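You operate a simulated robot arm through the tools that you are given. There is no shell and no other tool.

The job below is to be done with a simulated robot arm. You get a single attempt, and the scene is never put back.

## Task
Wash the stained pan with cleaner from the teal jug and drain it.
Fine: pour the cleaner in, put the jug back, push the pan home, drain into the bucket and close the red lever. Set down upright: teal jug.

The check looks at the end state, three seconds after you hand in, the way a careful person would. Anything else that was tipped, shoved, dropped, spilled or broken makes it a failure.

## Robot
A 6-joint arm with a two-finger parallel gripper, fixed in place. Base frame: the origin is at the foot of the arm, x ahead of it, y to its left, z up; the work surface is at about z = 0.82. Lengths are in m, angles in degrees, forces in N, time in s.
With the tool pointing down near the work surface it reaches from about 0.24 to 0.64 m from the base axis. Its first joint turns from -66.0 to 66.0 degrees. Payload 2.7 kg.
The TCP is the grasp point between the finger pads, 0.023 m short of the fingertips. In the tool frame z runs along the fingers and y along their closing line. The gripper opens to 0.094 m. The fingers are 0.038 m wide and 0.01 m thick; the gripper's body (0.054 by 0.096 m) begins 0.039 m behind the TCP.
Orientation is that of the tool frame in the base frame, as a unit quaternion [w, x, y, z]. With the fingers straight down and closing along the base's y, the tool's x points along the base's -x, its y along +y and its z along -z.

## Interface
- The arm moves only by the tool play_rows. Its argument "rows" is a list of rows, each a list of 2 entries, a list of its own where there are three numbers: the shift along the tool's x, y, z in units of 400 mm (1.0 is 400 mm), then the turn, a rotation vector about the tool's x, y, z in units of 90 degrees (1.0 is 90 degrees). In form: [[[dx, dy, dz], [rx, ry, rz]], ...]. A call has 1 to 20 rows; each row is the pose to reach, as a shift and turn from the pose commanded when the call began, along the tool's axes at that moment. "gripper" is the gripper command, from -1 (shut) to 1 (fully open), values between in proportion, set as the call begins (left out, the last holds). A call with a number of a shift or a turn outside -1 to 1 is refused whole. A row lasts 0.2 s, in which the tool goes at most 0.05 m and 8.6 degrees; a call with a longer step from one row to the next is refused whole, and so is a gripper value outside its range. Where a pose cannot be reached the arm comes as near as it can. A force on the tool above 90 N (or 10 N above the force at the start of the call, whichever is more), or a blocked arm, ends the call early, and 0.2 s more pass. Each finger travels about 0.045 m/s and halts on what it meets, pressing with about 36 N; the grip force reading is that of the motor and also rises with nothing between the fingers. The clock runs only during rows and for 0.2 s after the last one: add rows that repeat a pose to give the fingers time. The reply holds the time, the measured pose of the TCP, the force on the tool along the base axes, the opening and the grip force, in the units named above and with some noise, with the torque about the TCP (base axes, N m) and any sound that the robot's microphone picked up.
- Cameras (640 x 400 px; columns grow to the right, rows downward): "scene" is fixed at [0.0772, -0.4279, 1.4144]; the picture's right is [0.81, -0.59, 0.00], its down [-0.28, -0.38, -0.88] and it looks along [0.52, 0.71, -0.47] (base axes); focal length 322 px, centre (320, 200). "wrist" rides on the gripper at [0.086, 0.016, -0.074] in the tool frame; the picture's right is [-0.18, 0.98, 0.00], its down [-0.58, -0.11, -0.81] and it looks along [-0.79, -0.15, 0.59] (tool axes); focal length 243 px, centre (320, 200). There is no depth. A picture from a camera that has moved, and an enlarged one, comes with that camera's place and axes in the base frame and with its lens.
- capture(camera): a new picture of that camera. The clock stands still meanwhile.
- enlarge(camera, box): a new picture of the part [left, top, right, bottom] of that camera's present view, enlarged. The clock stands still meanwhile.
- finish_job(): hands the job in; it is judged then, once.

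Nothing tells you positions but the pictures and the camera data. Unless the task says otherwise, let go and move clear before handing in.

The tools are called after "Call:" by a JSON object that holds its "method" and its "body". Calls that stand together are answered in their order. play_rows: Moves the arm, as the interface text tells. Its arguments: {"type":"object","properties":{"rows":{"type":"array","items":{"type":"array"}},"gripper":{"type":"number"}},"required":["rows"]} The other tools are called the same way: capture (camera) takes a picture; enlarge (camera, box) takes an enlarged picture of a part of a camera's view; finish_job () hands the job in.

At the start:

```text
t: 0.0
position: [0.4305, 0.0883, 1.1853]
tool_rot: [0.0, 0.0, 1.0, 0.001]
ft_force: [0.2, 0.1, 0.1]
ft_torque: [-0.01, 0.0, 0.0]
width: 0.094
finger_force: 0.1
```

scene: 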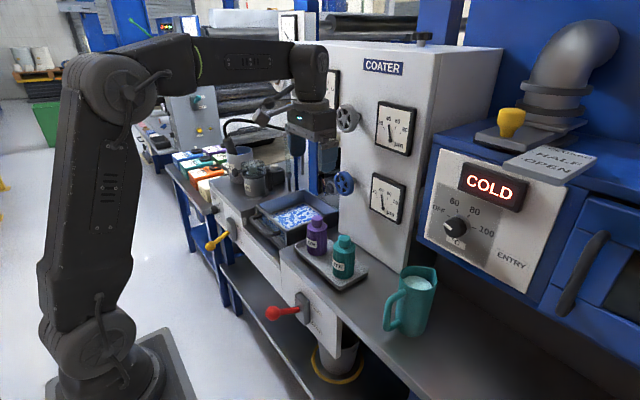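
wrist: 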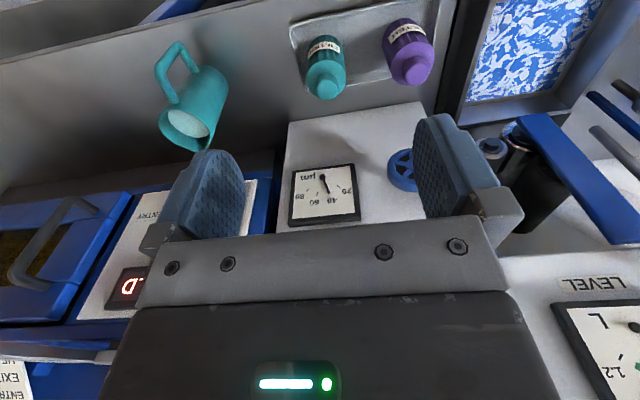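

I see a teal jug on the bench at the right, two bottles on a tray, the stained pan further left, and a red and a yellow lever on the front. I'll look more closely before moving.

Call:
{"method": "enlarge", "body": {"camera": "scene", "box": [200, 140, 360, 240]}}

Call:
{"method": "enlarge", "body": {"camera": "scene", "box": [240, 200, 480, 400]}}

Call:
{"method": "enlarge", "body": {"camera": "scene", "box": [160, 180, 400, 400]}}

Call:
{"method": "enlarge", "body": {"camera": "wrist", "box": [120, 0, 640, 200]}}

```text
4.00 times, centred on (280, 190) of scene
camera zoom: at [0.0772, -0.4279, 1.4144], right [0.81, -0.59, 0.0], down [-0.28, -0.38, -0.88], along [0.52, 0.71, -0.47], focal length 1290 px, centre (480, 240)
```

zoom: 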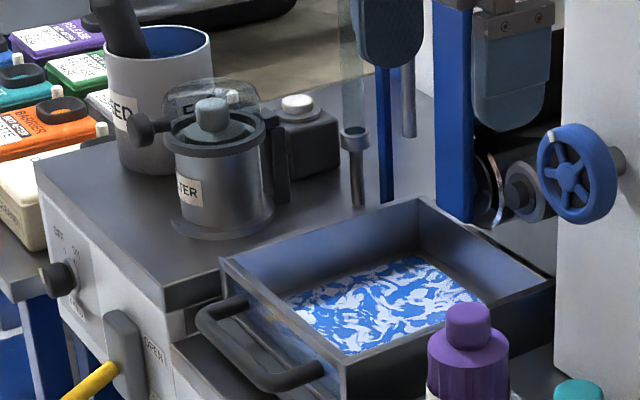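

```text
2.00 times, centred on (360, 300) of scene
camera zoom: at [0.0772, -0.4279, 1.4144], right [0.81, -0.59, 0.0], down [-0.28, -0.38, -0.88], along [0.52, 0.71, -0.47], focal length 645 px, centre (240, 0)
```

zoom: 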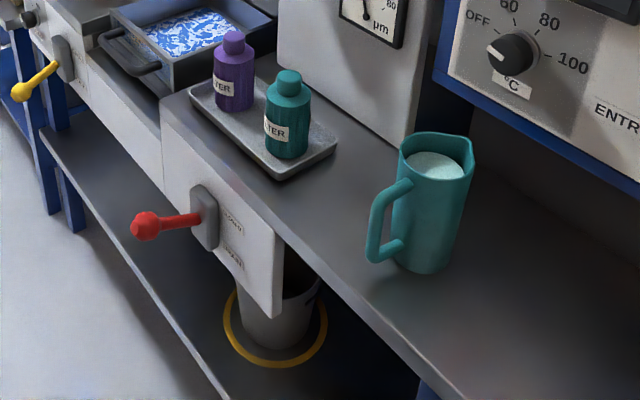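

```text
1.82 times, centred on (280, 290) of scene
camera zoom: at [0.0772, -0.4279, 1.4144], right [0.81, -0.59, 0.0], down [-0.28, -0.38, -0.88], along [0.52, 0.71, -0.47], focal length 586 px, centre (393, 36)
```

zoom: 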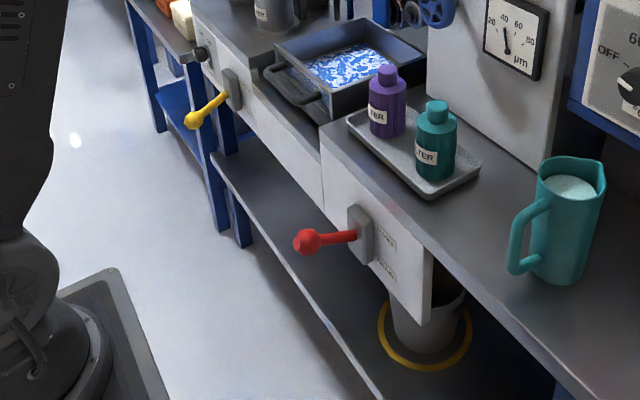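

```text
1.23 times, centred on (380, 100) of wrist
camera zoom: at [0.3447, 0.1043, 1.2601], right [0.18, 0.98, 0.0], down [0.58, -0.11, 0.81], along [0.79, -0.15, -0.59], focal length 299 px, centre (246, 323)
```

zoom: 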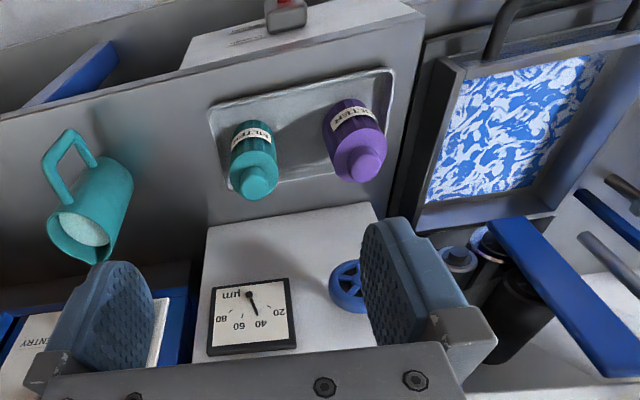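

I'm reading the labels on the levers and gauges before choosing any motion.

Call:
{"method": "enlarge", "body": {"camera": "scene", "box": [260, 280, 356, 340]}}

Call:
{"method": "enlarge", "body": {"camera": "scene", "box": [196, 190, 276, 260]}}

Call:
{"method": "enlarge", "body": {"camera": "scene", "box": [236, 170, 396, 280]}}

Call:
{"method": "enlarge", "body": {"camera": "scene", "box": [370, 250, 450, 350]}}

Call:
{"method": "enlarge", "body": {"camera": "scene", "box": [290, 310, 390, 400]}}

Call:
{"method": "enlarge", "body": {"camera": "wrist", "box": [400, 0, 640, 150]}}

Call:
{"method": "enlarge", "body": {"camera": "wrist", "box": [140, 20, 300, 170]}}

```text
6.67 times, centred on (308, 310) of scene
camera zoom: at [0.0772, -0.4279, 1.4144], right [0.81, -0.59, 0.0], down [-0.28, -0.38, -0.88], along [0.52, 0.71, -0.47], focal length 2149 px, centre (400, -533)
```

zoom: 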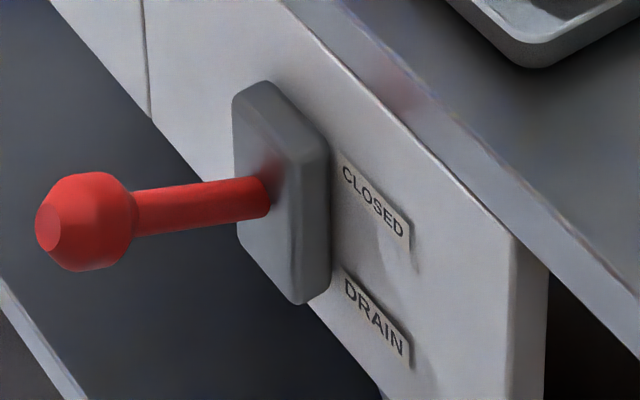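

```text
5.71 times, centred on (236, 225) of scene
camera zoom: at [0.0772, -0.4279, 1.4144], right [0.81, -0.59, 0.0], down [-0.28, -0.38, -0.88], along [0.52, 0.71, -0.47], focal length 1842 px, centre (800, 57)
```

zoom: 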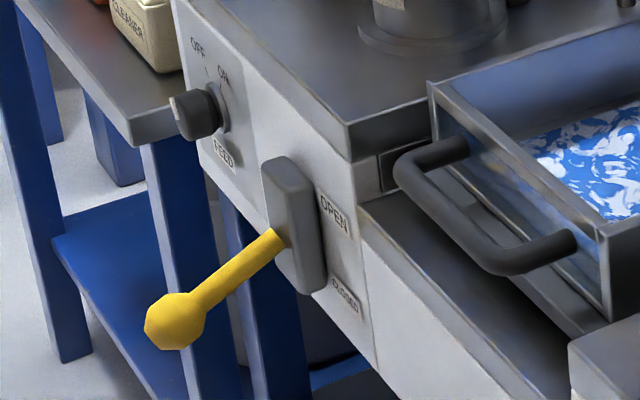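

```text
3.64 times, centred on (316, 225) of scene
camera zoom: at [0.0772, -0.4279, 1.4144], right [0.81, -0.59, 0.0], down [-0.28, -0.38, -0.88], along [0.52, 0.71, -0.47], focal length 1172 px, centre (334, 109)
```

zoom: 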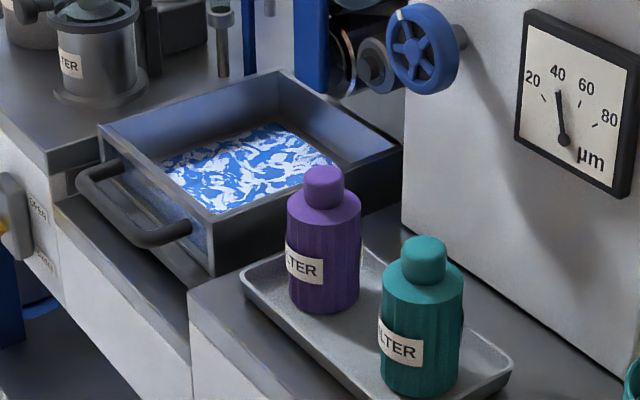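

```text
4.00 times, centred on (410, 300) of scene
camera zoom: at [0.0772, -0.4279, 1.4144], right [0.81, -0.59, 0.0], down [-0.28, -0.38, -0.88], along [0.52, 0.71, -0.47], focal length 1290 px, centre (-40, -200)
```

zoom: 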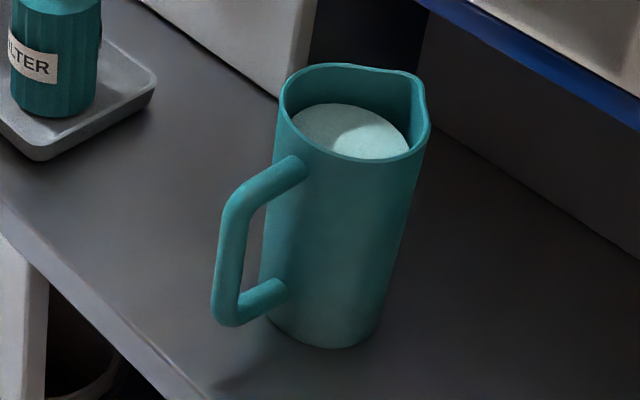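

```text
4.44 times, centred on (340, 355) of scene
camera zoom: at [0.0772, -0.4279, 1.4144], right [0.81, -0.59, 0.0], down [-0.28, -0.38, -0.88], along [0.52, 0.71, -0.47], focal length 1433 px, centre (231, -489)
```

zoom: 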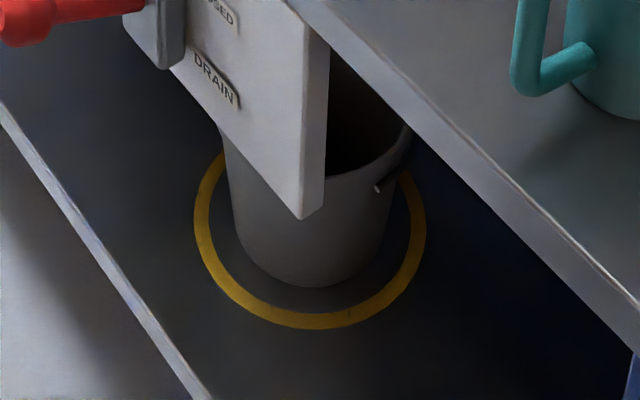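

```text
2.67 times, centred on (520, 75) of wrist
camera zoom: at [0.3447, 0.1043, 1.2601], right [0.18, 0.98, 0.0], down [0.58, -0.11, 0.81], along [0.79, -0.15, -0.59], focal length 647 px, centre (-213, 533)
```

zoom: 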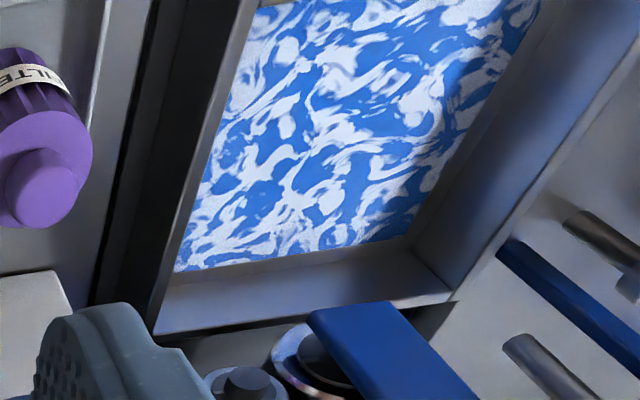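

```text
2.67 times, centred on (220, 95) of wrist
camera zoom: at [0.3447, 0.1043, 1.2601], right [0.18, 0.98, 0.0], down [0.58, -0.11, 0.81], along [0.79, -0.15, -0.59], focal length 647 px, centre (587, 480)
```

zoom: 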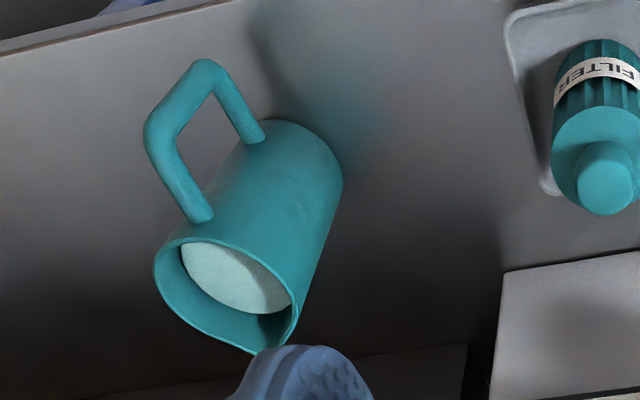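

The jug stands near (0.545, -0.14) with its handle facing the robot. The pan spans roughly x 0.495–0.715, y 0.325–0.55. The red lever is tilted up (closed) at about y 0.105. I'll move in front of the jug, high up, with the tool pitched to start, and check the views.

Call:
{"method": "play_rows", "body": {"rows": [[[0.022, -0.07, 0.011], [0, -0.06, 0]], [[0.044, -0.14, 0.022], [0, -0.12, 0]], [[0.066, -0.21, 0.033], [0, -0.18, 0]], [[0.088, -0.28, 0.044], [0, -0.25, 0]], [[0.11, -0.35, 0.055], [0, -0.32, 0]], [[0.132, -0.42, 0.066], [0, -0.38, 0]], [[0.154, -0.49, 0.077], [0, -0.44, 0]], [[0.175, -0.558, 0.0875], [0, -0.5, 0]], [[0.175, -0.558, 0.0875], [0, -0.5, 0]]], "gripper": 1}}

Call:
{"method": "capture", "body": {"camera": "scene"}}

Call:
{"method": "capture", "body": {"camera": "wrist"}}

```text
t: 2.0
position: [0.3608, -0.1358, 1.1507]
tool_rot: [0.383, -0.001, 0.924, 0.0]
ft_force: [-0.5, 0.4, 0.4]
ft_torque: [0.01, 0.01, 0.03]
width: 0.0942
finger_force: 0.1
```

```text
taken
```

scene: 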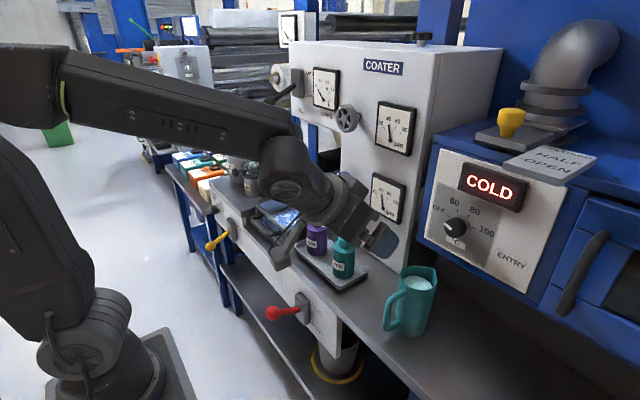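

```text
taken
camera wrist: at [0.2473, -0.1192, 1.1413], right [0.13, 0.98, 0.13], down [-0.16, -0.11, 0.98], along [0.98, -0.15, 0.14], focal length 243 px, centre (320, 200)
```

wrist: 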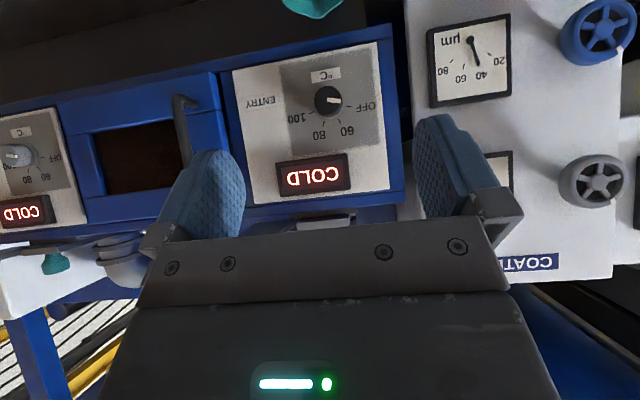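

The arm reaches this pitched pose well. I'll take a closer tool-down look at the jug to pin down the handle's exact line.

Call:
{"method": "play_rows", "body": {"rows": [[[0.047, 0, 0.012], [0, 0.083, 0]], [[0.094, 0, 0.024], [0, 0.166, 0]], [[0.141, 0, 0.036], [0, 0.25, 0]], [[0.188, 0, 0.048], [0, 0.333, 0]], [[0.235, 0, 0.06], [0, 0.416, 0]], [[0.283, 0, 0.071], [0, 0.5, 0]], [[0.283, 0, 0.071], [0, 0.5, 0]]]}}

Call:
{"method": "capture", "body": {"camera": "wrist"}}

Call:
{"method": "enlarge", "body": {"camera": "wrist", "box": [240, 0, 440, 200]}}

```text
t: 3.6
position: [0.3014, -0.1349, 1.0511]
tool_rot: [0.0, 0.0, 1.0, 0.0]
ft_force: [0.4, -0.2, -0.2]
ft_torque: [-0.01, 0.01, 0.02]
width: 0.0939
finger_force: 0.1
```

```text
taken
camera wrist: at [0.2149, -0.1185, 1.1252], right [0.18, 0.98, 0.0], down [0.58, -0.11, 0.81], along [0.79, -0.15, -0.59], focal length 243 px, centre (320, 200)
```

wrist: 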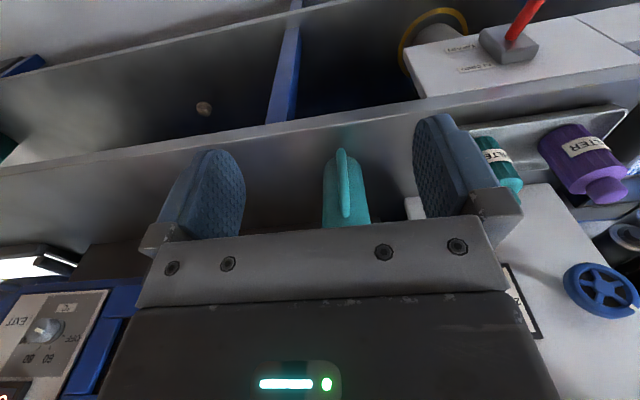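

```text
2.00 times, centred on (340, 100) of wrist
camera zoom: at [0.2149, -0.1185, 1.1252], right [0.18, 0.98, 0.0], down [0.58, -0.11, 0.81], along [0.79, -0.15, -0.59], focal length 485 px, centre (280, 400)
```

zoom: 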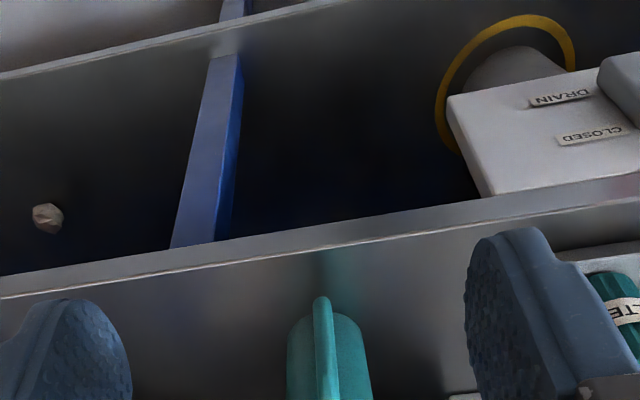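

The handle is edge-on to the gripper at y ≈ -0.135, with its bar at x ≈ 0.462 and z 0.86–0.95. I'll turn the tool horizontal just in front of it.

Call:
{"method": "play_rows", "body": {"rows": [[[-0.014, 0, 0.024], [0, -0.083, 0]], [[-0.029, 0, 0.048], [0, -0.167, 0]], [[-0.044, 0, 0.073], [0, -0.25, 0]], [[-0.058, 0, 0.098], [0, -0.333, 0]], [[-0.073, 0, 0.122], [0, -0.417, 0]], [[-0.088, 0, 0.147], [0, -0.5, 0]], [[-0.102, 0, 0.171], [0, -0.583, 0]], [[-0.117, 0, 0.196], [0, -0.667, 0]], [[-0.131, 0, 0.22], [0, -0.75, 0]], [[-0.146, 0, 0.245], [0, -0.833, 0]], [[-0.16, 0, 0.27], [0, -0.917, 0]], [[-0.175, 0, 0.295], [0, -1.0, 0]], [[-0.175, 0, 0.295], [0, -1.0, 0]]]}}

Call:
{"method": "capture", "body": {"camera": "scene"}}

Call:
{"method": "capture", "body": {"camera": "wrist"}}

```text
t: 6.4
position: [0.3943, -0.1629, 0.9679]
tool_rot: [0.707, 0.001, 0.707, 0.002]
ft_force: [-0.2, 0.2, -0.3]
ft_torque: [-0.01, -0.05, 0.0]
width: 0.0942
finger_force: 0.0
out of reach, approached as far as the arm can: row 11, 12, 13
```

```text
taken
```

scene: 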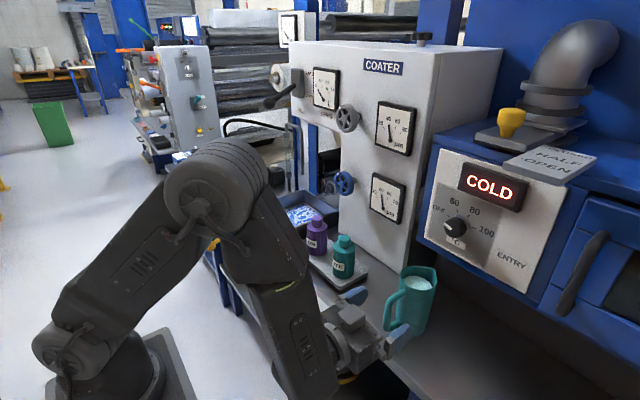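

```text
taken
camera wrist: at [0.3189, -0.1467, 0.8805], right [0.0, 0.98, 0.19], down [-0.81, -0.11, 0.58], along [0.59, -0.15, 0.79], focal length 243 px, centre (320, 200)
```

wrist: 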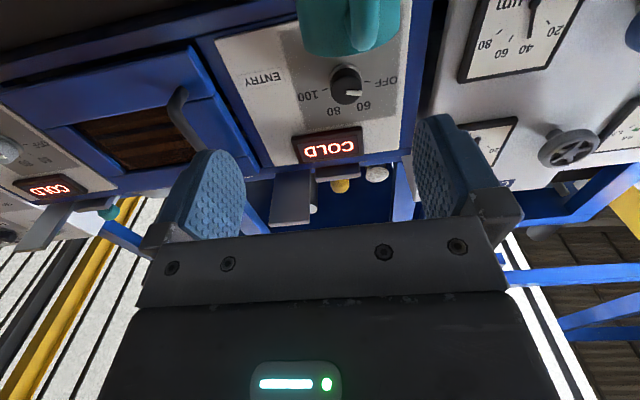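

Horizontal is reachable only farther out, so the limit is the inner radius. I'll go up first, then come down over the handle vertically at x ≈ 0.477 with the fingers straddling it.

Call:
{"method": "play_rows", "body": {"rows": [[[-0.08, 0, 0.02], [0, 0, 0]], [[-0.16, 0, 0.04], [0, 0, 0]], [[-0.25, 0, 0.08], [0, 0, 0]], [[-0.27, 0, 0.14], [0, 0, 0]], [[-0.27, 0, 0.14], [0, 0, 0]]]}}

```text
t: 7.6
position: [0.4498, -0.1646, 1.0753]
tool_rot: [0.707, -0.001, 0.707, 0.001]
ft_force: [-0.2, 0.8, 0.7]
ft_torque: [0.01, 0.0, -0.02]
width: 0.094
finger_force: 0.0
```

Call:
{"method": "play_rows", "body": {"rows": [[[0.04, 0.037, 0.034], [0, 0, 0]], [[0.08, 0.074, 0.066], [0, 0, 0]], [[0.08, 0.074, 0.066], [0, 0, 0]]]}}

Call:
{"method": "enlarge", "body": {"camera": "scene", "box": [320, 230, 480, 350]}}

Call:
{"method": "capture", "body": {"camera": "wrist"}}

```text
t: 8.4
position: [0.476, -0.1346, 1.0434]
tool_rot: [0.708, -0.001, 0.706, 0.002]
ft_force: [-0.4, 0.3, 0.5]
ft_torque: [0.02, 0.01, 0.01]
width: 0.0941
finger_force: 0.0
```

```text
3.33 times, centred on (400, 290) of scene
camera zoom: at [0.0772, -0.4278, 1.4144], right [0.81, -0.59, 0.0], down [-0.28, -0.38, -0.88], along [0.52, 0.71, -0.47], focal length 1075 px, centre (53, -100)
```

zoom: 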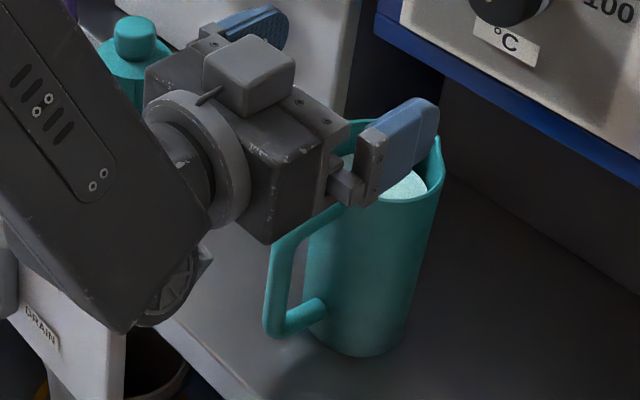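

```text
taken
camera wrist: at [0.4005, -0.1181, 0.9558], right [0.0, 0.98, 0.18], down [-0.81, -0.11, 0.58], along [0.59, -0.15, 0.79], focal length 243 px, centre (320, 200)
```

wrist: 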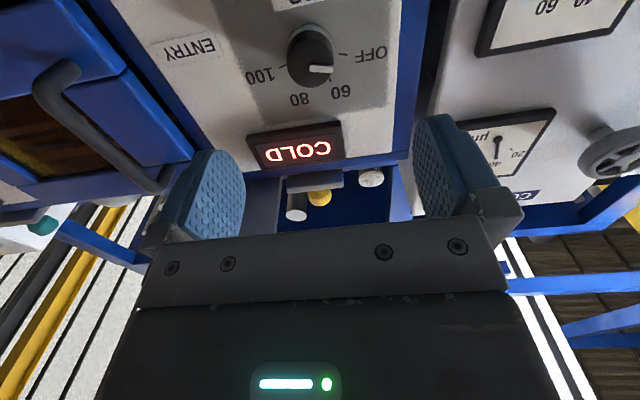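

Everything lines up. I'll pitch the tool 12° down so the wrist stays clear of the bench edge, then descend over the handle.

Call:
{"method": "play_rows", "body": {"rows": [[[0, 0, 0.002], [0, 0.067, 0]], [[0.0, 0, 0.002], [0, 0.133, 0]], [[0.05, 0, 0.002], [0, 0.133, 0]], [[0.1, 0, 0.002], [0, 0.133, 0]], [[0.15, 0, 0.002], [0, 0.133, 0]], [[0.2, 0, 0.002], [0, 0.133, 0]], [[0.235, 0, 0.002], [0, 0.133, 0]], [[0.266, 0, 0.002], [0, 0.133, 0]], [[0.266, 0, 0.002], [0, 0.133, 0]]]}}

Call:
{"method": "enlarge", "body": {"camera": "scene", "box": [320, 230, 480, 350]}}

Call:
{"method": "capture", "body": {"camera": "wrist"}}

```text
t: 10.4
position: [0.4759, -0.1329, 0.937]
tool_rot: [0.63, 0.001, 0.777, 0.0]
ft_force: [-0.8, 0.0, -0.2]
ft_torque: [-0.01, 0.02, 0.0]
width: 0.0943
finger_force: 0.2
```

```text
3.33 times, centred on (400, 290) of scene
camera zoom: at [0.0772, -0.4279, 1.4144], right [0.81, -0.59, 0.0], down [-0.28, -0.38, -0.88], along [0.52, 0.71, -0.47], focal length 1075 px, centre (53, -100)
```

zoom: 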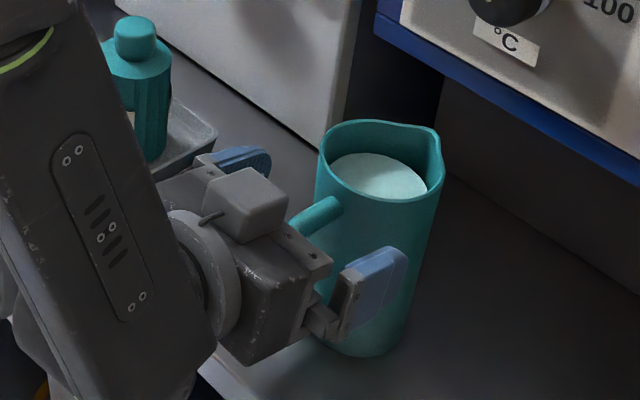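

```text
taken
camera wrist: at [0.3848, -0.1174, 0.8671], right [0.04, 0.98, 0.18], down [-0.67, -0.11, 0.74], along [0.74, -0.15, 0.65], focal length 243 px, centre (320, 200)
```

wrist: 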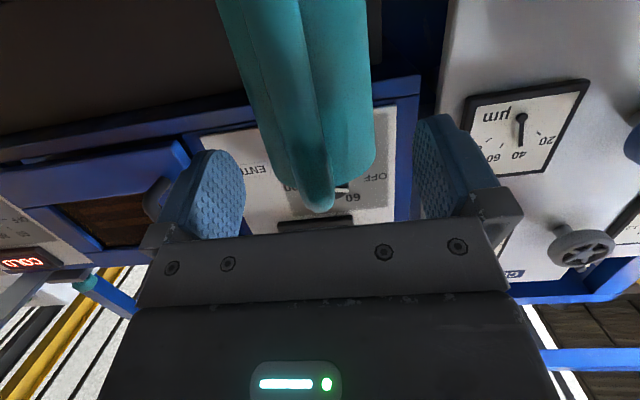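

The handle corner sits between the pads, nearly centred. Closing the gripper with a 2 mm sideways correction.

Call:
{"method": "play_rows", "body": {"rows": [[[0, -0.005, 0], [0, 0, 0]], [[0, -0.005, 0], [0, 0, 0]], [[0, -0.005, 0], [0, 0, 0]], [[0, -0.005, 0], [0, 0, 0]], [[0, -0.005, 0], [0, 0, 0]], [[0, -0.005, 0], [0, 0, 0]], [[0, -0.005, 0], [0, 0, 0]]], "gripper": -1}}

Call:
{"method": "enlarge", "body": {"camera": "scene", "box": [320, 230, 480, 350]}}

Call:
{"method": "capture", "body": {"camera": "wrist"}}

```text
t: 12.0
position: [0.4755, -0.1368, 0.9367]
tool_rot: [0.63, 0.0, 0.776, 0.0]
ft_force: [0.0, -1.3, 0.2]
ft_torque: [-0.07, 0.04, -0.05]
width: 0.0141
finger_force: 36.3
```

```text
3.33 times, centred on (400, 290) of scene
camera zoom: at [0.0772, -0.4279, 1.4144], right [0.81, -0.59, 0.0], down [-0.28, -0.38, -0.88], along [0.52, 0.71, -0.47], focal length 1075 px, centre (53, -100)
```

zoom: 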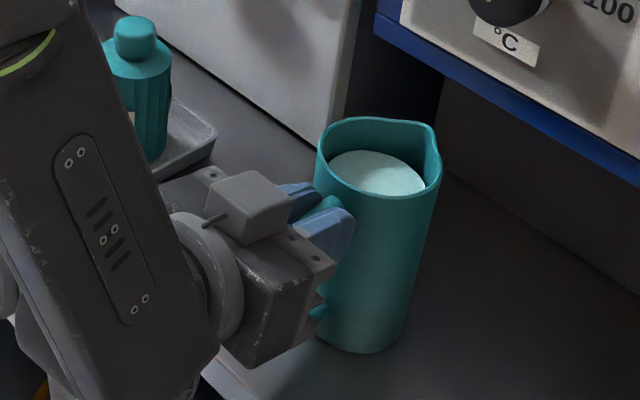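

```text
taken
camera wrist: at [0.3848, -0.1194, 0.8671], right [0.04, 0.98, 0.18], down [-0.67, -0.11, 0.74], along [0.74, -0.15, 0.65], focal length 243 px, centre (320, 200)
```

wrist: 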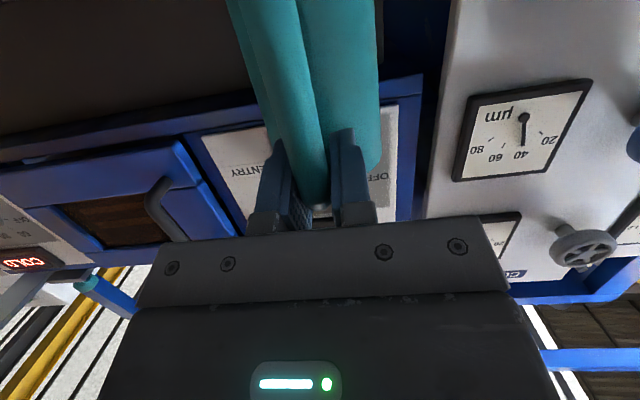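

Gripped at 14 mm width. A small test lift to see whether the jug stays level.

Call:
{"method": "play_rows", "body": {"rows": [[[-0.024, 0, -0.005], [0, 0, 0]], [[-0.049, 0, -0.0104], [0, 0, 0]], [[-0.0734, 0, -0.0156], [0, 0, 0]], [[-0.0734, 0, -0.0156], [0, 0, 0]]]}}

Call:
{"method": "enlarge", "body": {"camera": "scene", "box": [320, 230, 480, 350]}}

```text
t: 13.0
position: [0.4747, -0.1362, 0.9668]
tool_rot: [0.63, -0.001, 0.777, 0.001]
ft_force: [0.0, -0.1, -4.7]
ft_torque: [0.0, 0.26, -0.01]
width: 0.0139
finger_force: 35.7
```

```text
3.33 times, centred on (400, 290) of scene
camera zoom: at [0.0773, -0.4279, 1.4144], right [0.81, -0.59, 0.0], down [-0.28, -0.38, -0.88], along [0.52, 0.71, -0.47], focal length 1075 px, centre (53, -100)
```

zoom: 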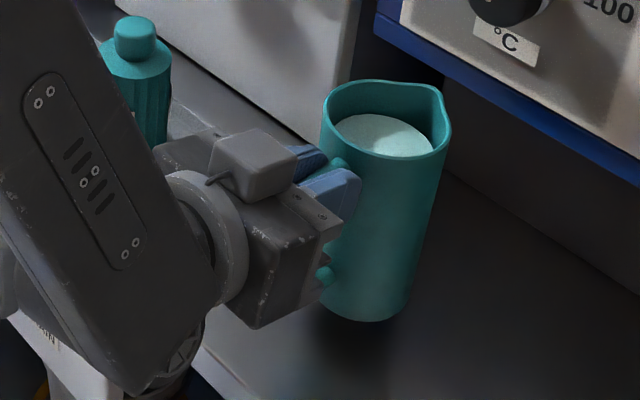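

The jug hangs level. The blue handwheel at about (0.60, 0.175, 1.04) and the bottles, which reach z ≈ 0.945, are what I need to avoid. I'll lift to z ≈ 1.10 and swing around with the jug held back.

Call:
{"method": "play_rows", "body": {"rows": [[[-0.04, 0, -0.0117], [0, 0, 0]], [[-0.1, 0, -0.0293], [0, 0, 0]], [[-0.16, 0, -0.0469], [0, 0, 0]], [[-0.22, 0, -0.0644], [0, 0, 0]], [[-0.28, 0, -0.082], [0, 0, 0]], [[-0.31, 0, -0.091], [0, 0, 0]], [[-0.32, 0, -0.0937], [0, 0, 0]], [[-0.32, 0, -0.0937], [0, 0, 0]]]}}

```text
t: 14.8
position: [0.4657, -0.1362, 1.0991]
tool_rot: [0.629, -0.001, 0.778, 0.001]
ft_force: [0.3, -0.3, -4.1]
ft_torque: [0.02, 0.24, 0.0]
width: 0.014
finger_force: 36.4
```

Call:
{"method": "play_rows", "body": {"rows": [[[0.0006, 0.02, -0.003], [0, 0, 0]], [[0.0017, 0.055, -0.0082], [0, 0, 0]], [[0.0031, 0.1, -0.0149], [0, 0, 0]], [[0.0047, 0.15, -0.0223], [0, 0, 0]], [[0.0062, 0.2, -0.0298], [0, 0, 0]], [[0.0078, 0.25, -0.0372], [0, 0, 0]], [[0.0094, 0.3, -0.0446], [0, 0, 0]], [[0.0106, 0.34, -0.0506], [0, 0, 0]], [[0.0109, 0.39, -0.052], [0, 0, 0]], [[0.0112, 0.44, -0.0535], [0, 0, 0]], [[0.0115, 0.49, -0.055], [0, 0, 0]], [[0.0118, 0.54, -0.0564], [0, 0, 0]], [[0.0121, 0.59, -0.058], [0, 0, 0]], [[0.0124, 0.64, -0.0592], [0, 0, 0]], [[0.0127, 0.69, -0.0607], [0, 0, 0]], [[0.013, 0.74, -0.062], [0, 0, 0]], [[0.0132, 0.785, -0.0628], [0, 0, 0]], [[0.0132, 0.815, -0.0628], [0, 0, 0]], [[0.0132, 0.835, -0.0628], [0, 0, 0]], [[0.0132, 0.84, -0.0628], [0, 0, 0]]]}}

Call:
{"method": "capture", "body": {"camera": "scene"}}

Call:
{"method": "capture", "body": {"camera": "wrist"}}

```text
t: 19.0
position: [0.4386, 0.0057, 1.1138]
tool_rot: [0.629, -0.001, 0.777, 0.002]
ft_force: [-0.3, 0.7, -4.2]
ft_torque: [-0.02, 0.19, 0.02]
width: 0.0138
finger_force: 35.9
out of reach, approached as far as the arm can: row 9, 10, 11, 12, 13, 14, 15, 16, 17, 18, 19, 20
```

```text
taken
```

scene: 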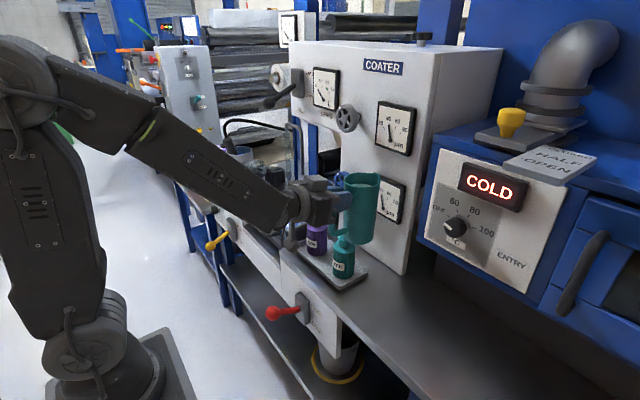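

```text
taken
camera wrist: at [0.3455, 0.0219, 1.0444], right [0.03, 0.98, 0.18], down [-0.67, -0.11, 0.74], along [0.74, -0.15, 0.65], focal length 243 px, centre (320, 200)
```

wrist: 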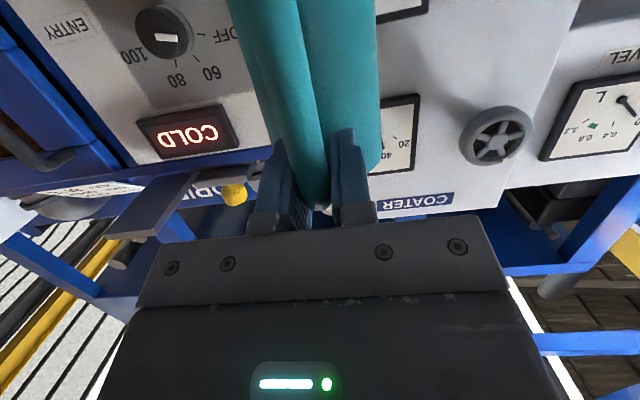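

Pointing along +x so close in is not reachable past y = 0. I'll instead swing the tool with the base, keeping it radial, at r ≈ 0.45, which keeps the jug clear of the handwheel.

Call:
{"method": "play_rows", "body": {"rows": [[[0.0029, 0.038, 0.0106], [-0.0217, 0, -0.0046]], [[0.009, 0.0968, 0.0178], [-0.0543, 0, -0.0116]], [[0.017, 0.1753, 0.0164], [-0.0978, 0, -0.0208]], [[0.0252, 0.2523, 0.0018], [-0.1413, 0, -0.03]], [[0.0296, 0.3278, -0.019], [-0.1847, 0, -0.0393]], [[0.0351, 0.4018, -0.0449], [-0.2282, 0, -0.0485]], [[0.0393, 0.479, -0.0647], [-0.2717, 0, -0.0578]], [[0.0425, 0.5618, -0.0796], [-0.3151, 0, -0.067]], [[0.047, 0.6448, -0.1009], [-0.3586, 0, -0.0763]], [[0.0524, 0.703, -0.1261], [-0.3912, 0, -0.0832]], [[0.055, 0.7195, -0.1386], [-0.4021, 0, -0.0855]], [[0.055, 0.7195, -0.1386], [-0.4021, 0, -0.0855]]]}}

Call:
{"method": "capture", "body": {"camera": "scene"}}

Call:
{"method": "enlarge", "body": {"camera": "scene", "box": [200, 100, 400, 260]}}

```text
t: 21.6
position: [0.3794, 0.2875, 1.1078]
tool_rot: [0.596, -0.249, 0.736, 0.203]
ft_force: [0.2, -0.1, -4.5]
ft_torque: [-0.14, 0.14, 0.01]
width: 0.0138
finger_force: 35.5
out of reach, approached as far as the arm can: row 3, 4, 5, 6, 7, 8, 9, 10, 11, 12
```

```text
taken
```

scene: 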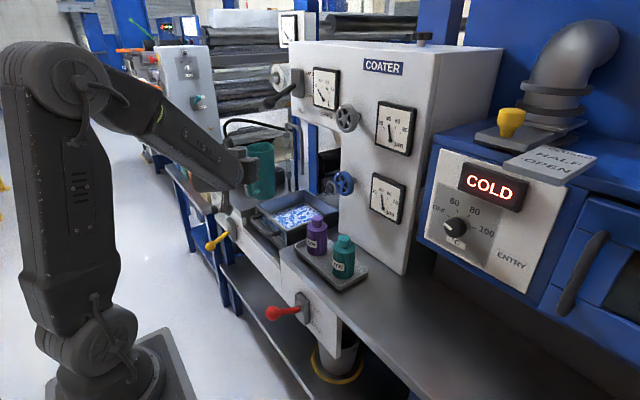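

```text
2.50 times, centred on (300, 180) of scene
camera zoom: at [0.0773, -0.4278, 1.4144], right [0.81, -0.59, 0.0], down [-0.28, -0.38, -0.88], along [0.52, 0.71, -0.47], focal length 806 px, centre (370, 250)
```

zoom: 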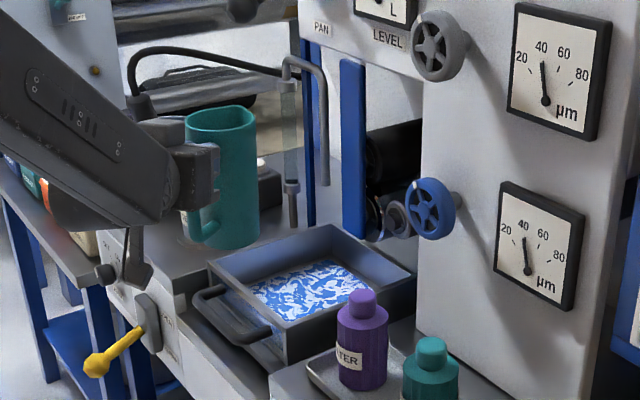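

The jug is level and above the pan side. The fill tube at about (0.64, 0.55) and the blue post at about (0.69, 0.45) stay clear of the planned pour line. I'll extend outward over the pan.

Call:
{"method": "play_rows", "body": {"rows": [[[0.008, 0, 0.025], [0, 0, 0]], [[0.022, 0, 0.068], [0, 0, 0]], [[0.04, 0, 0.12], [0, 0, 0]], [[0.058, 0, 0.172], [0, 0, 0]], [[0.074, 0, 0.224], [0, 0, 0]], [[0.085, 0, 0.258], [0, 0, 0]], [[0.09, 0, 0.272], [0, 0, 0]], [[0.09, 0, 0.272], [0, 0, 0]]]}}

Call:
{"method": "enlarge", "body": {"camera": "scene", "box": [200, 100, 400, 260]}}

Call:
{"method": "capture", "body": {"camera": "wrist"}}

```text
t: 23.4
position: [0.4654, 0.3329, 1.0506]
tool_rot: [0.595, -0.251, 0.736, 0.204]
ft_force: [0.7, -0.5, -4.8]
ft_torque: [-0.16, 0.17, 0.01]
width: 0.0138
finger_force: 35.7
out of reach, approached as far as the arm can: row 2, 3, 4, 5, 6, 7, 8
```

```text
2.50 times, centred on (300, 180) of scene
camera zoom: at [0.0773, -0.4278, 1.4144], right [0.81, -0.59, 0.0], down [-0.28, -0.38, -0.88], along [0.52, 0.71, -0.47], focal length 806 px, centre (370, 250)
```

zoom: 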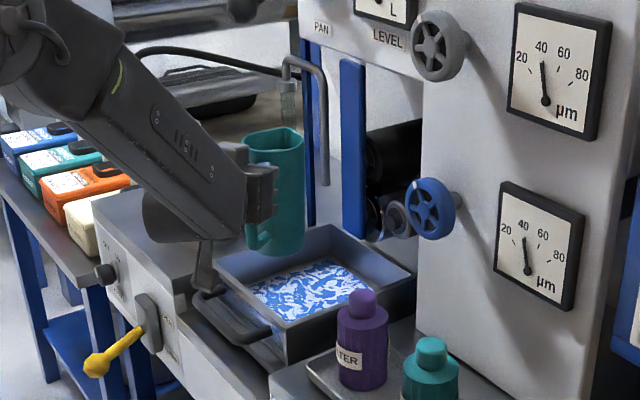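

```text
taken
camera wrist: at [0.3853, 0.2896, 0.9815], right [-0.57, 0.8, 0.18], down [-0.46, -0.5, 0.74], along [0.68, 0.34, 0.65], focal length 243 px, centre (320, 200)
```

wrist: 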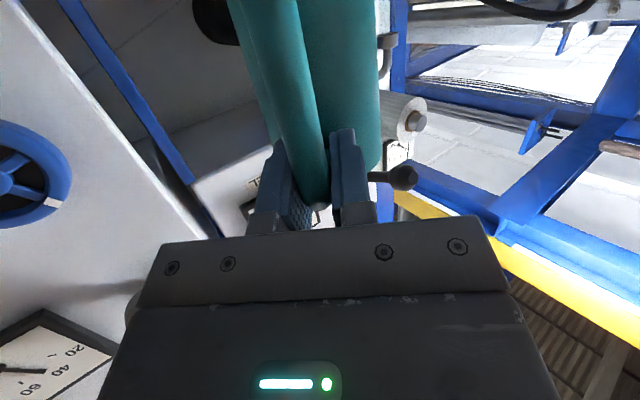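

The tool is slightly right of the intended line, which still works: the spout stays over the pan. I'll start tilting slowly to just under the pour angle and check.

Call:
{"method": "play_rows", "body": {"rows": [[[0.005, -0.004, 0.008], [0, 0.033, 0]], [[0.01, -0.009, 0.016], [0, 0.067, 0]], [[0.015, -0.013, 0.024], [0, 0.1, 0]], [[0.02, -0.017, 0.032], [0, 0.133, 0]], [[0.025, -0.021, 0.04], [0, 0.167, 0]], [[0.03, -0.026, 0.048], [0, 0.2, 0]], [[0.035, -0.03, 0.055], [0, 0.222, 0]], [[0.038, -0.034, 0.0617], [0, 0.244, 0]], [[0.038, -0.034, 0.0617], [0, 0.244, 0]]]}}

Call:
{"method": "enlarge", "body": {"camera": "scene", "box": [220, 120, 380, 220]}}

Call:
{"method": "capture", "body": {"camera": "wrist"}}

```text
t: 25.4
position: [0.4837, 0.3283, 1.0215]
tool_rot: [0.44, -0.284, 0.838, 0.152]
ft_force: [-0.6, -0.2, -4.4]
ft_torque: [-0.03, 0.1, 0.01]
width: 0.0139
finger_force: 36.3
out of reach, approached as far as the arm can: row 7, 8, 9
```

```text
4.00 times, centred on (300, 170) of scene
camera zoom: at [0.0773, -0.4278, 1.4144], right [0.81, -0.59, 0.0], down [-0.28, -0.38, -0.88], along [0.52, 0.71, -0.47], focal length 1290 px, centre (400, 320)
```

zoom: 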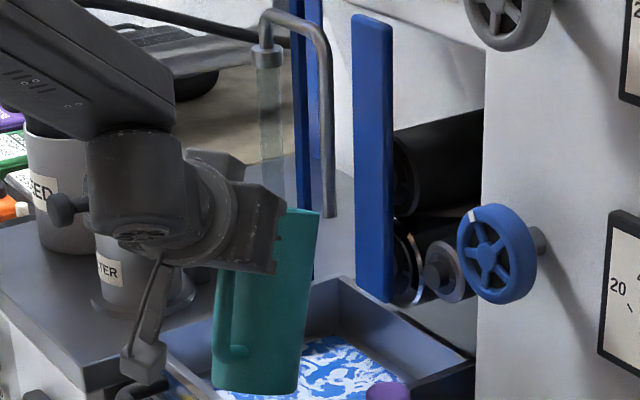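

```text
taken
camera wrist: at [0.3862, 0.2749, 0.9912], right [-0.51, 0.84, 0.16], down [-0.2, -0.29, 0.94], along [0.83, 0.45, 0.32], focal length 243 px, centre (320, 200)
```

wrist: 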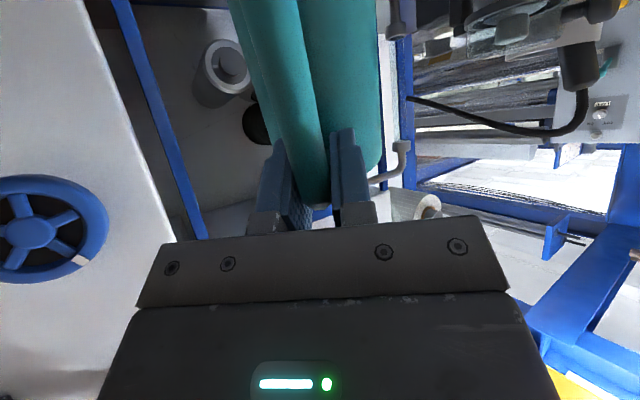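

The wrist is close to a singular alignment between forearm and tool, so tilting here is poorly conditioned. I'll go back nearly level, then yaw the tool about 17° further left so the tilt passes smoothly, with the spout still over the pan.

Call:
{"method": "play_rows", "body": {"rows": [[[-0.004, 0, -0.003], [0, -0.04, 0]], [[-0.008, 0, -0.006], [0, -0.08, 0]], [[-0.012, 0, -0.009], [0, -0.12, 0]], [[-0.016, 0, -0.012], [0, -0.16, 0]], [[-0.02, 0, -0.014], [0, -0.2, 0]], [[-0.0206, 0, -0.014], [0, -0.222, 0]], [[-0.0206, 0, -0.014], [0, -0.222, 0]]]}}

Call:
{"method": "enlarge", "body": {"camera": "scene", "box": [220, 120, 380, 220]}}

```text
t: 27.0
position: [0.4936, 0.3337, 1.0392]
tool_rot: [0.584, -0.25, 0.747, 0.195]
ft_force: [-0.2, 1.1, -4.1]
ft_torque: [-0.1, 0.16, -0.03]
width: 0.0138
finger_force: 35.4
out of reach, approached as far as the arm can: row 1, 2
```

```text
4.00 times, centred on (300, 170) of scene
camera zoom: at [0.0773, -0.4278, 1.4144], right [0.81, -0.59, 0.0], down [-0.28, -0.38, -0.88], along [0.52, 0.71, -0.47], focal length 1290 px, centre (400, 320)
```

zoom: 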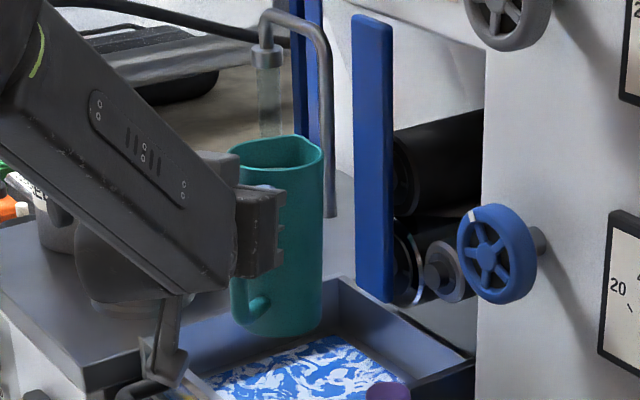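

Call:
{"method": "play_rows", "body": {"rows": [[[0.0003, -0.004, -0.001], [-0.025, 0, -0.006]], [[0.0007, -0.01, -0.003], [-0.066, 0, -0.0165]], [[0.0012, -0.016, -0.005], [-0.11, 0, -0.0274]], [[0.0016, -0.023, -0.007], [-0.155, 0, -0.0387]], [[0.002, -0.028, -0.008], [-0.185, 0, -0.046]], [[0.002, -0.028, -0.008], [-0.194, 0, -0.0484]], [[0.002, -0.028, -0.008], [-0.194, 0, -0.0484]]]}}

Call:
{"method": "enlarge", "body": {"camera": "scene", "box": [220, 120, 380, 220]}}

```text
t: 28.6
position: [0.4973, 0.3228, 1.0406]
tool_rot: [0.547, -0.364, 0.698, 0.285]
ft_force: [-0.5, 0.1, -4.2]
ft_torque: [-0.15, 0.1, -0.03]
width: 0.014
finger_force: 36.1
```

```text
4.00 times, centred on (300, 170) of scene
camera zoom: at [0.0773, -0.4278, 1.4144], right [0.81, -0.59, 0.0], down [-0.28, -0.38, -0.88], along [0.52, 0.71, -0.47], focal length 1290 px, centre (400, 320)
```

zoom: 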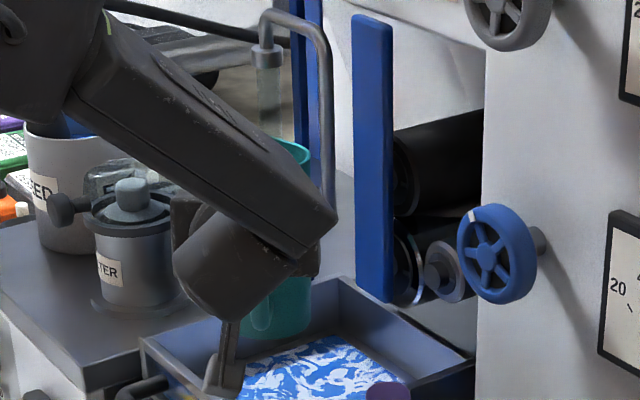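

Fully reachable now. Tilting gradually toward the pour.

Call:
{"method": "play_rows", "body": {"rows": [[[0, 0, 0], [0, 0.033, 0]], [[0, 0, 0], [0, 0.067, 0]], [[0, 0, 0], [0, 0.1, 0]], [[0, 0, 0], [0, 0.133, 0]], [[0, 0, 0], [0, 0.167, 0]], [[0, 0, 0], [0, 0.2, 0]], [[0, 0, 0], [0, 0.222, 0]], [[0, 0, 0], [0, 0.222, 0]]]}}

Call:
{"method": "enlarge", "body": {"camera": "scene", "box": [220, 120, 380, 220]}}

Call:
{"method": "capture", "body": {"camera": "wrist"}}

```text
t: 30.4
position: [0.4963, 0.3234, 1.0404]
tool_rot: [0.416, -0.409, 0.783, 0.218]
ft_force: [-0.7, -0.5, -4.5]
ft_torque: [-0.13, 0.05, 0.0]
width: 0.0138
finger_force: 36.4
```

```text
4.00 times, centred on (300, 170) of scene
camera zoom: at [0.0773, -0.4278, 1.4144], right [0.81, -0.59, 0.0], down [-0.28, -0.38, -0.88], along [0.52, 0.71, -0.47], focal length 1290 px, centre (400, 320)
```

zoom: 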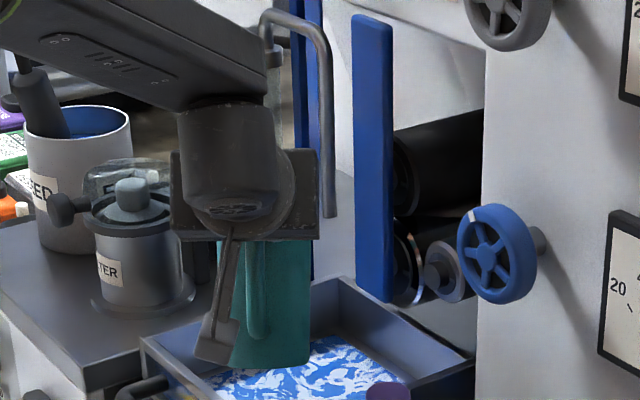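

```text
taken
camera wrist: at [0.4205, 0.2421, 1.0102], right [-0.75, 0.65, 0.15], down [-0.11, -0.34, 0.93], along [0.66, 0.68, 0.33], focal length 243 px, centre (320, 200)
```

wrist: 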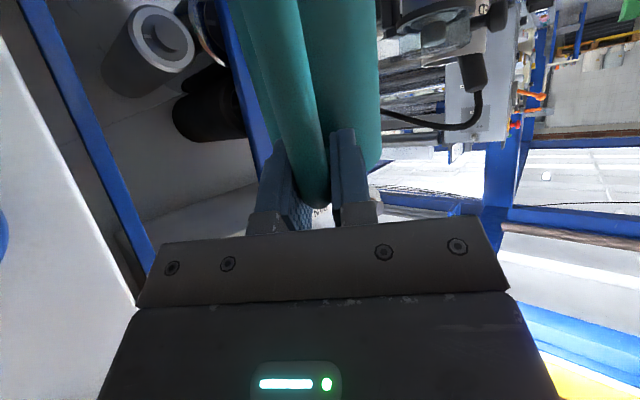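

Call:
{"method": "play_rows", "body": {"rows": [[[0, 0, 0], [0, 0.022, 0]], [[0, 0, 0], [0, 0.044, 0]], [[0, 0, 0], [0, 0.067, 0]], [[0, 0, 0], [0, 0.089, 0]], [[0, 0, 0], [0, 0.111, 0]], [[0, 0, 0], [0, 0.133, 0]], [[0, 0, 0], [0, 0.155, 0]], [[0, 0, 0], [0, 0.178, 0]]]}}

Call:
{"method": "enlarge", "body": {"camera": "scene", "box": [220, 120, 380, 220]}}

Call:
{"method": "capture", "body": {"camera": "wrist"}}

```text
t: 32.2
position: [0.4968, 0.3226, 1.0407]
tool_rot: [0.304, -0.434, 0.833, 0.157]
ft_force: [-0.4, -0.1, -4.0]
ft_torque: [-0.04, 0.03, 0.01]
width: 0.0139
finger_force: 36.1
```

```text
4.00 times, centred on (300, 170) of scene
camera zoom: at [0.0773, -0.4278, 1.4144], right [0.81, -0.59, 0.0], down [-0.28, -0.38, -0.88], along [0.52, 0.71, -0.47], focal length 1290 px, centre (400, 320)
```

zoom: 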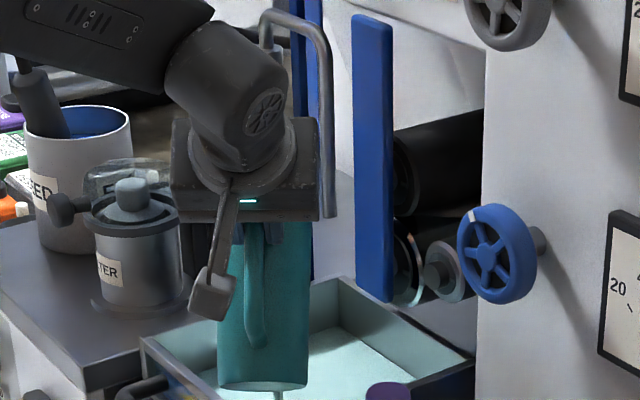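

```text
taken
camera wrist: at [0.4182, 0.2387, 1.0415], right [-0.72, 0.68, 0.12], down [0.05, -0.12, 0.99], along [0.69, 0.72, 0.06], focal length 243 px, centre (320, 200)
```

wrist: 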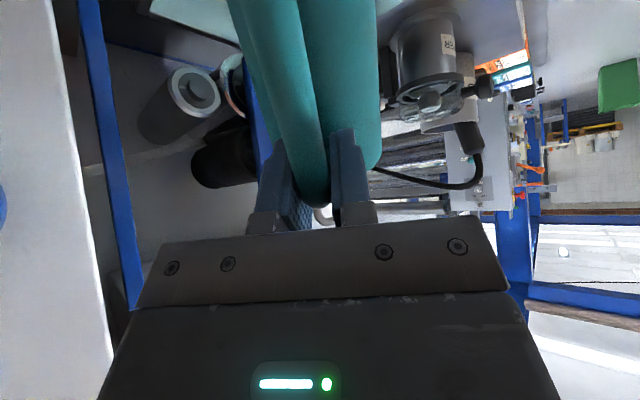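

The cleaner is flowing into the pan. Continuing the tilt slowly while watching the pan level.

Call:
{"method": "play_rows", "body": {"rows": [[[0, 0, 0], [0, 0.022, 0]], [[0, 0, 0], [0, 0.044, 0]], [[0, 0, 0], [0, 0.067, 0]], [[0, 0, 0], [0, 0.089, 0]], [[0, 0, 0], [0, 0.111, 0]], [[0, 0, 0], [0, 0.133, 0]], [[0, 0, 0], [0, 0.155, 0]], [[0, 0, 0], [0, 0.178, 0]]]}}

Call:
{"method": "enlarge", "body": {"camera": "scene", "box": [220, 140, 380, 240]}}

```text
t: 34.0
position: [0.4964, 0.3222, 1.0405]
tool_rot: [0.184, -0.452, 0.868, 0.095]
ft_force: [-1.4, 0.2, -3.7]
ft_torque: [0.01, -0.02, 0.01]
width: 0.0139
finger_force: 36.4
```

```text
4.00 times, centred on (300, 190) of scene
camera zoom: at [0.0773, -0.4278, 1.4144], right [0.81, -0.59, 0.0], down [-0.28, -0.38, -0.88], along [0.52, 0.71, -0.47], focal length 1290 px, centre (400, 240)
```

zoom: 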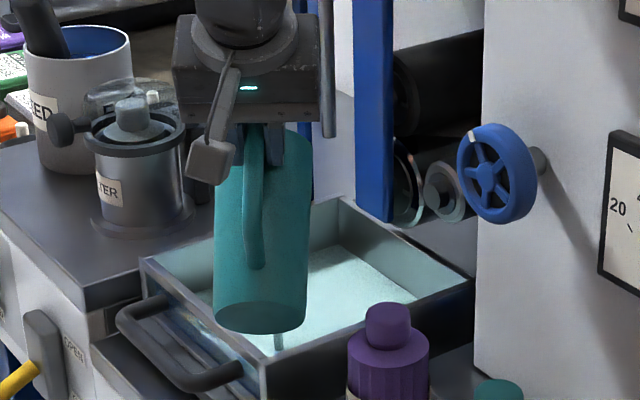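

The stream lands well inside the pan and the pan level is low. Continuing the tilt while extending outward so the spout stays over the pan.

Call:
{"method": "play_rows", "body": {"rows": [[[-0.005, 0, 0.005], [0, 0.024, 0]], [[-0.01, -0.001, 0.01], [0, 0.048, 0]], [[-0.016, -0.001, 0.015], [0, 0.072, 0]], [[-0.021, -0.002, 0.02], [0, 0.096, 0]], [[-0.026, -0.002, 0.025], [0, 0.12, 0]], [[-0.032, -0.002, 0.03], [0, 0.144, 0]], [[-0.037, -0.003, 0.036], [0, 0.168, 0]], [[-0.043, -0.003, 0.041], [0, 0.192, 0]], [[-0.049, -0.004, 0.046], [0, 0.216, 0]], [[-0.055, -0.004, 0.052], [0, 0.24, 0]]]}}

Call:
{"method": "enlarge", "body": {"camera": "scene", "box": [220, 140, 380, 240]}}

Call:
{"method": "capture", "body": {"camera": "wrist"}}

```text
t: 36.2
position: [0.5133, 0.3446, 1.0298]
tool_rot: [0.018, -0.462, 0.886, 0.01]
ft_force: [0.1, -0.7, -1.8]
ft_torque: [0.07, -0.04, -0.05]
width: 0.0138
finger_force: 36.1
```

```text
4.00 times, centred on (300, 190) of scene
camera zoom: at [0.0772, -0.4278, 1.4144], right [0.81, -0.59, 0.0], down [-0.28, -0.38, -0.88], along [0.52, 0.71, -0.47], focal length 1290 px, centre (400, 240)
```

zoom: 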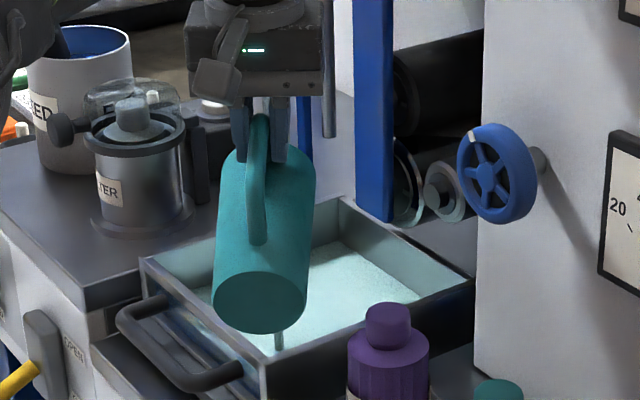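

```text
taken
camera wrist: at [0.4502, 0.2815, 1.1009], right [-0.7, 0.71, 0.01], down [0.4, 0.39, 0.83], along [0.59, 0.58, -0.56], focal length 243 px, centre (320, 200)
```

wrist: 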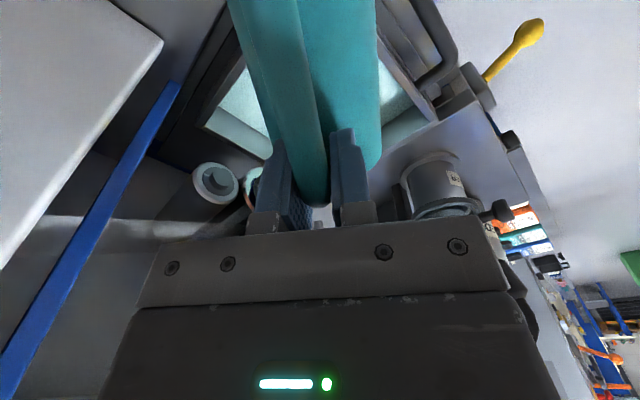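

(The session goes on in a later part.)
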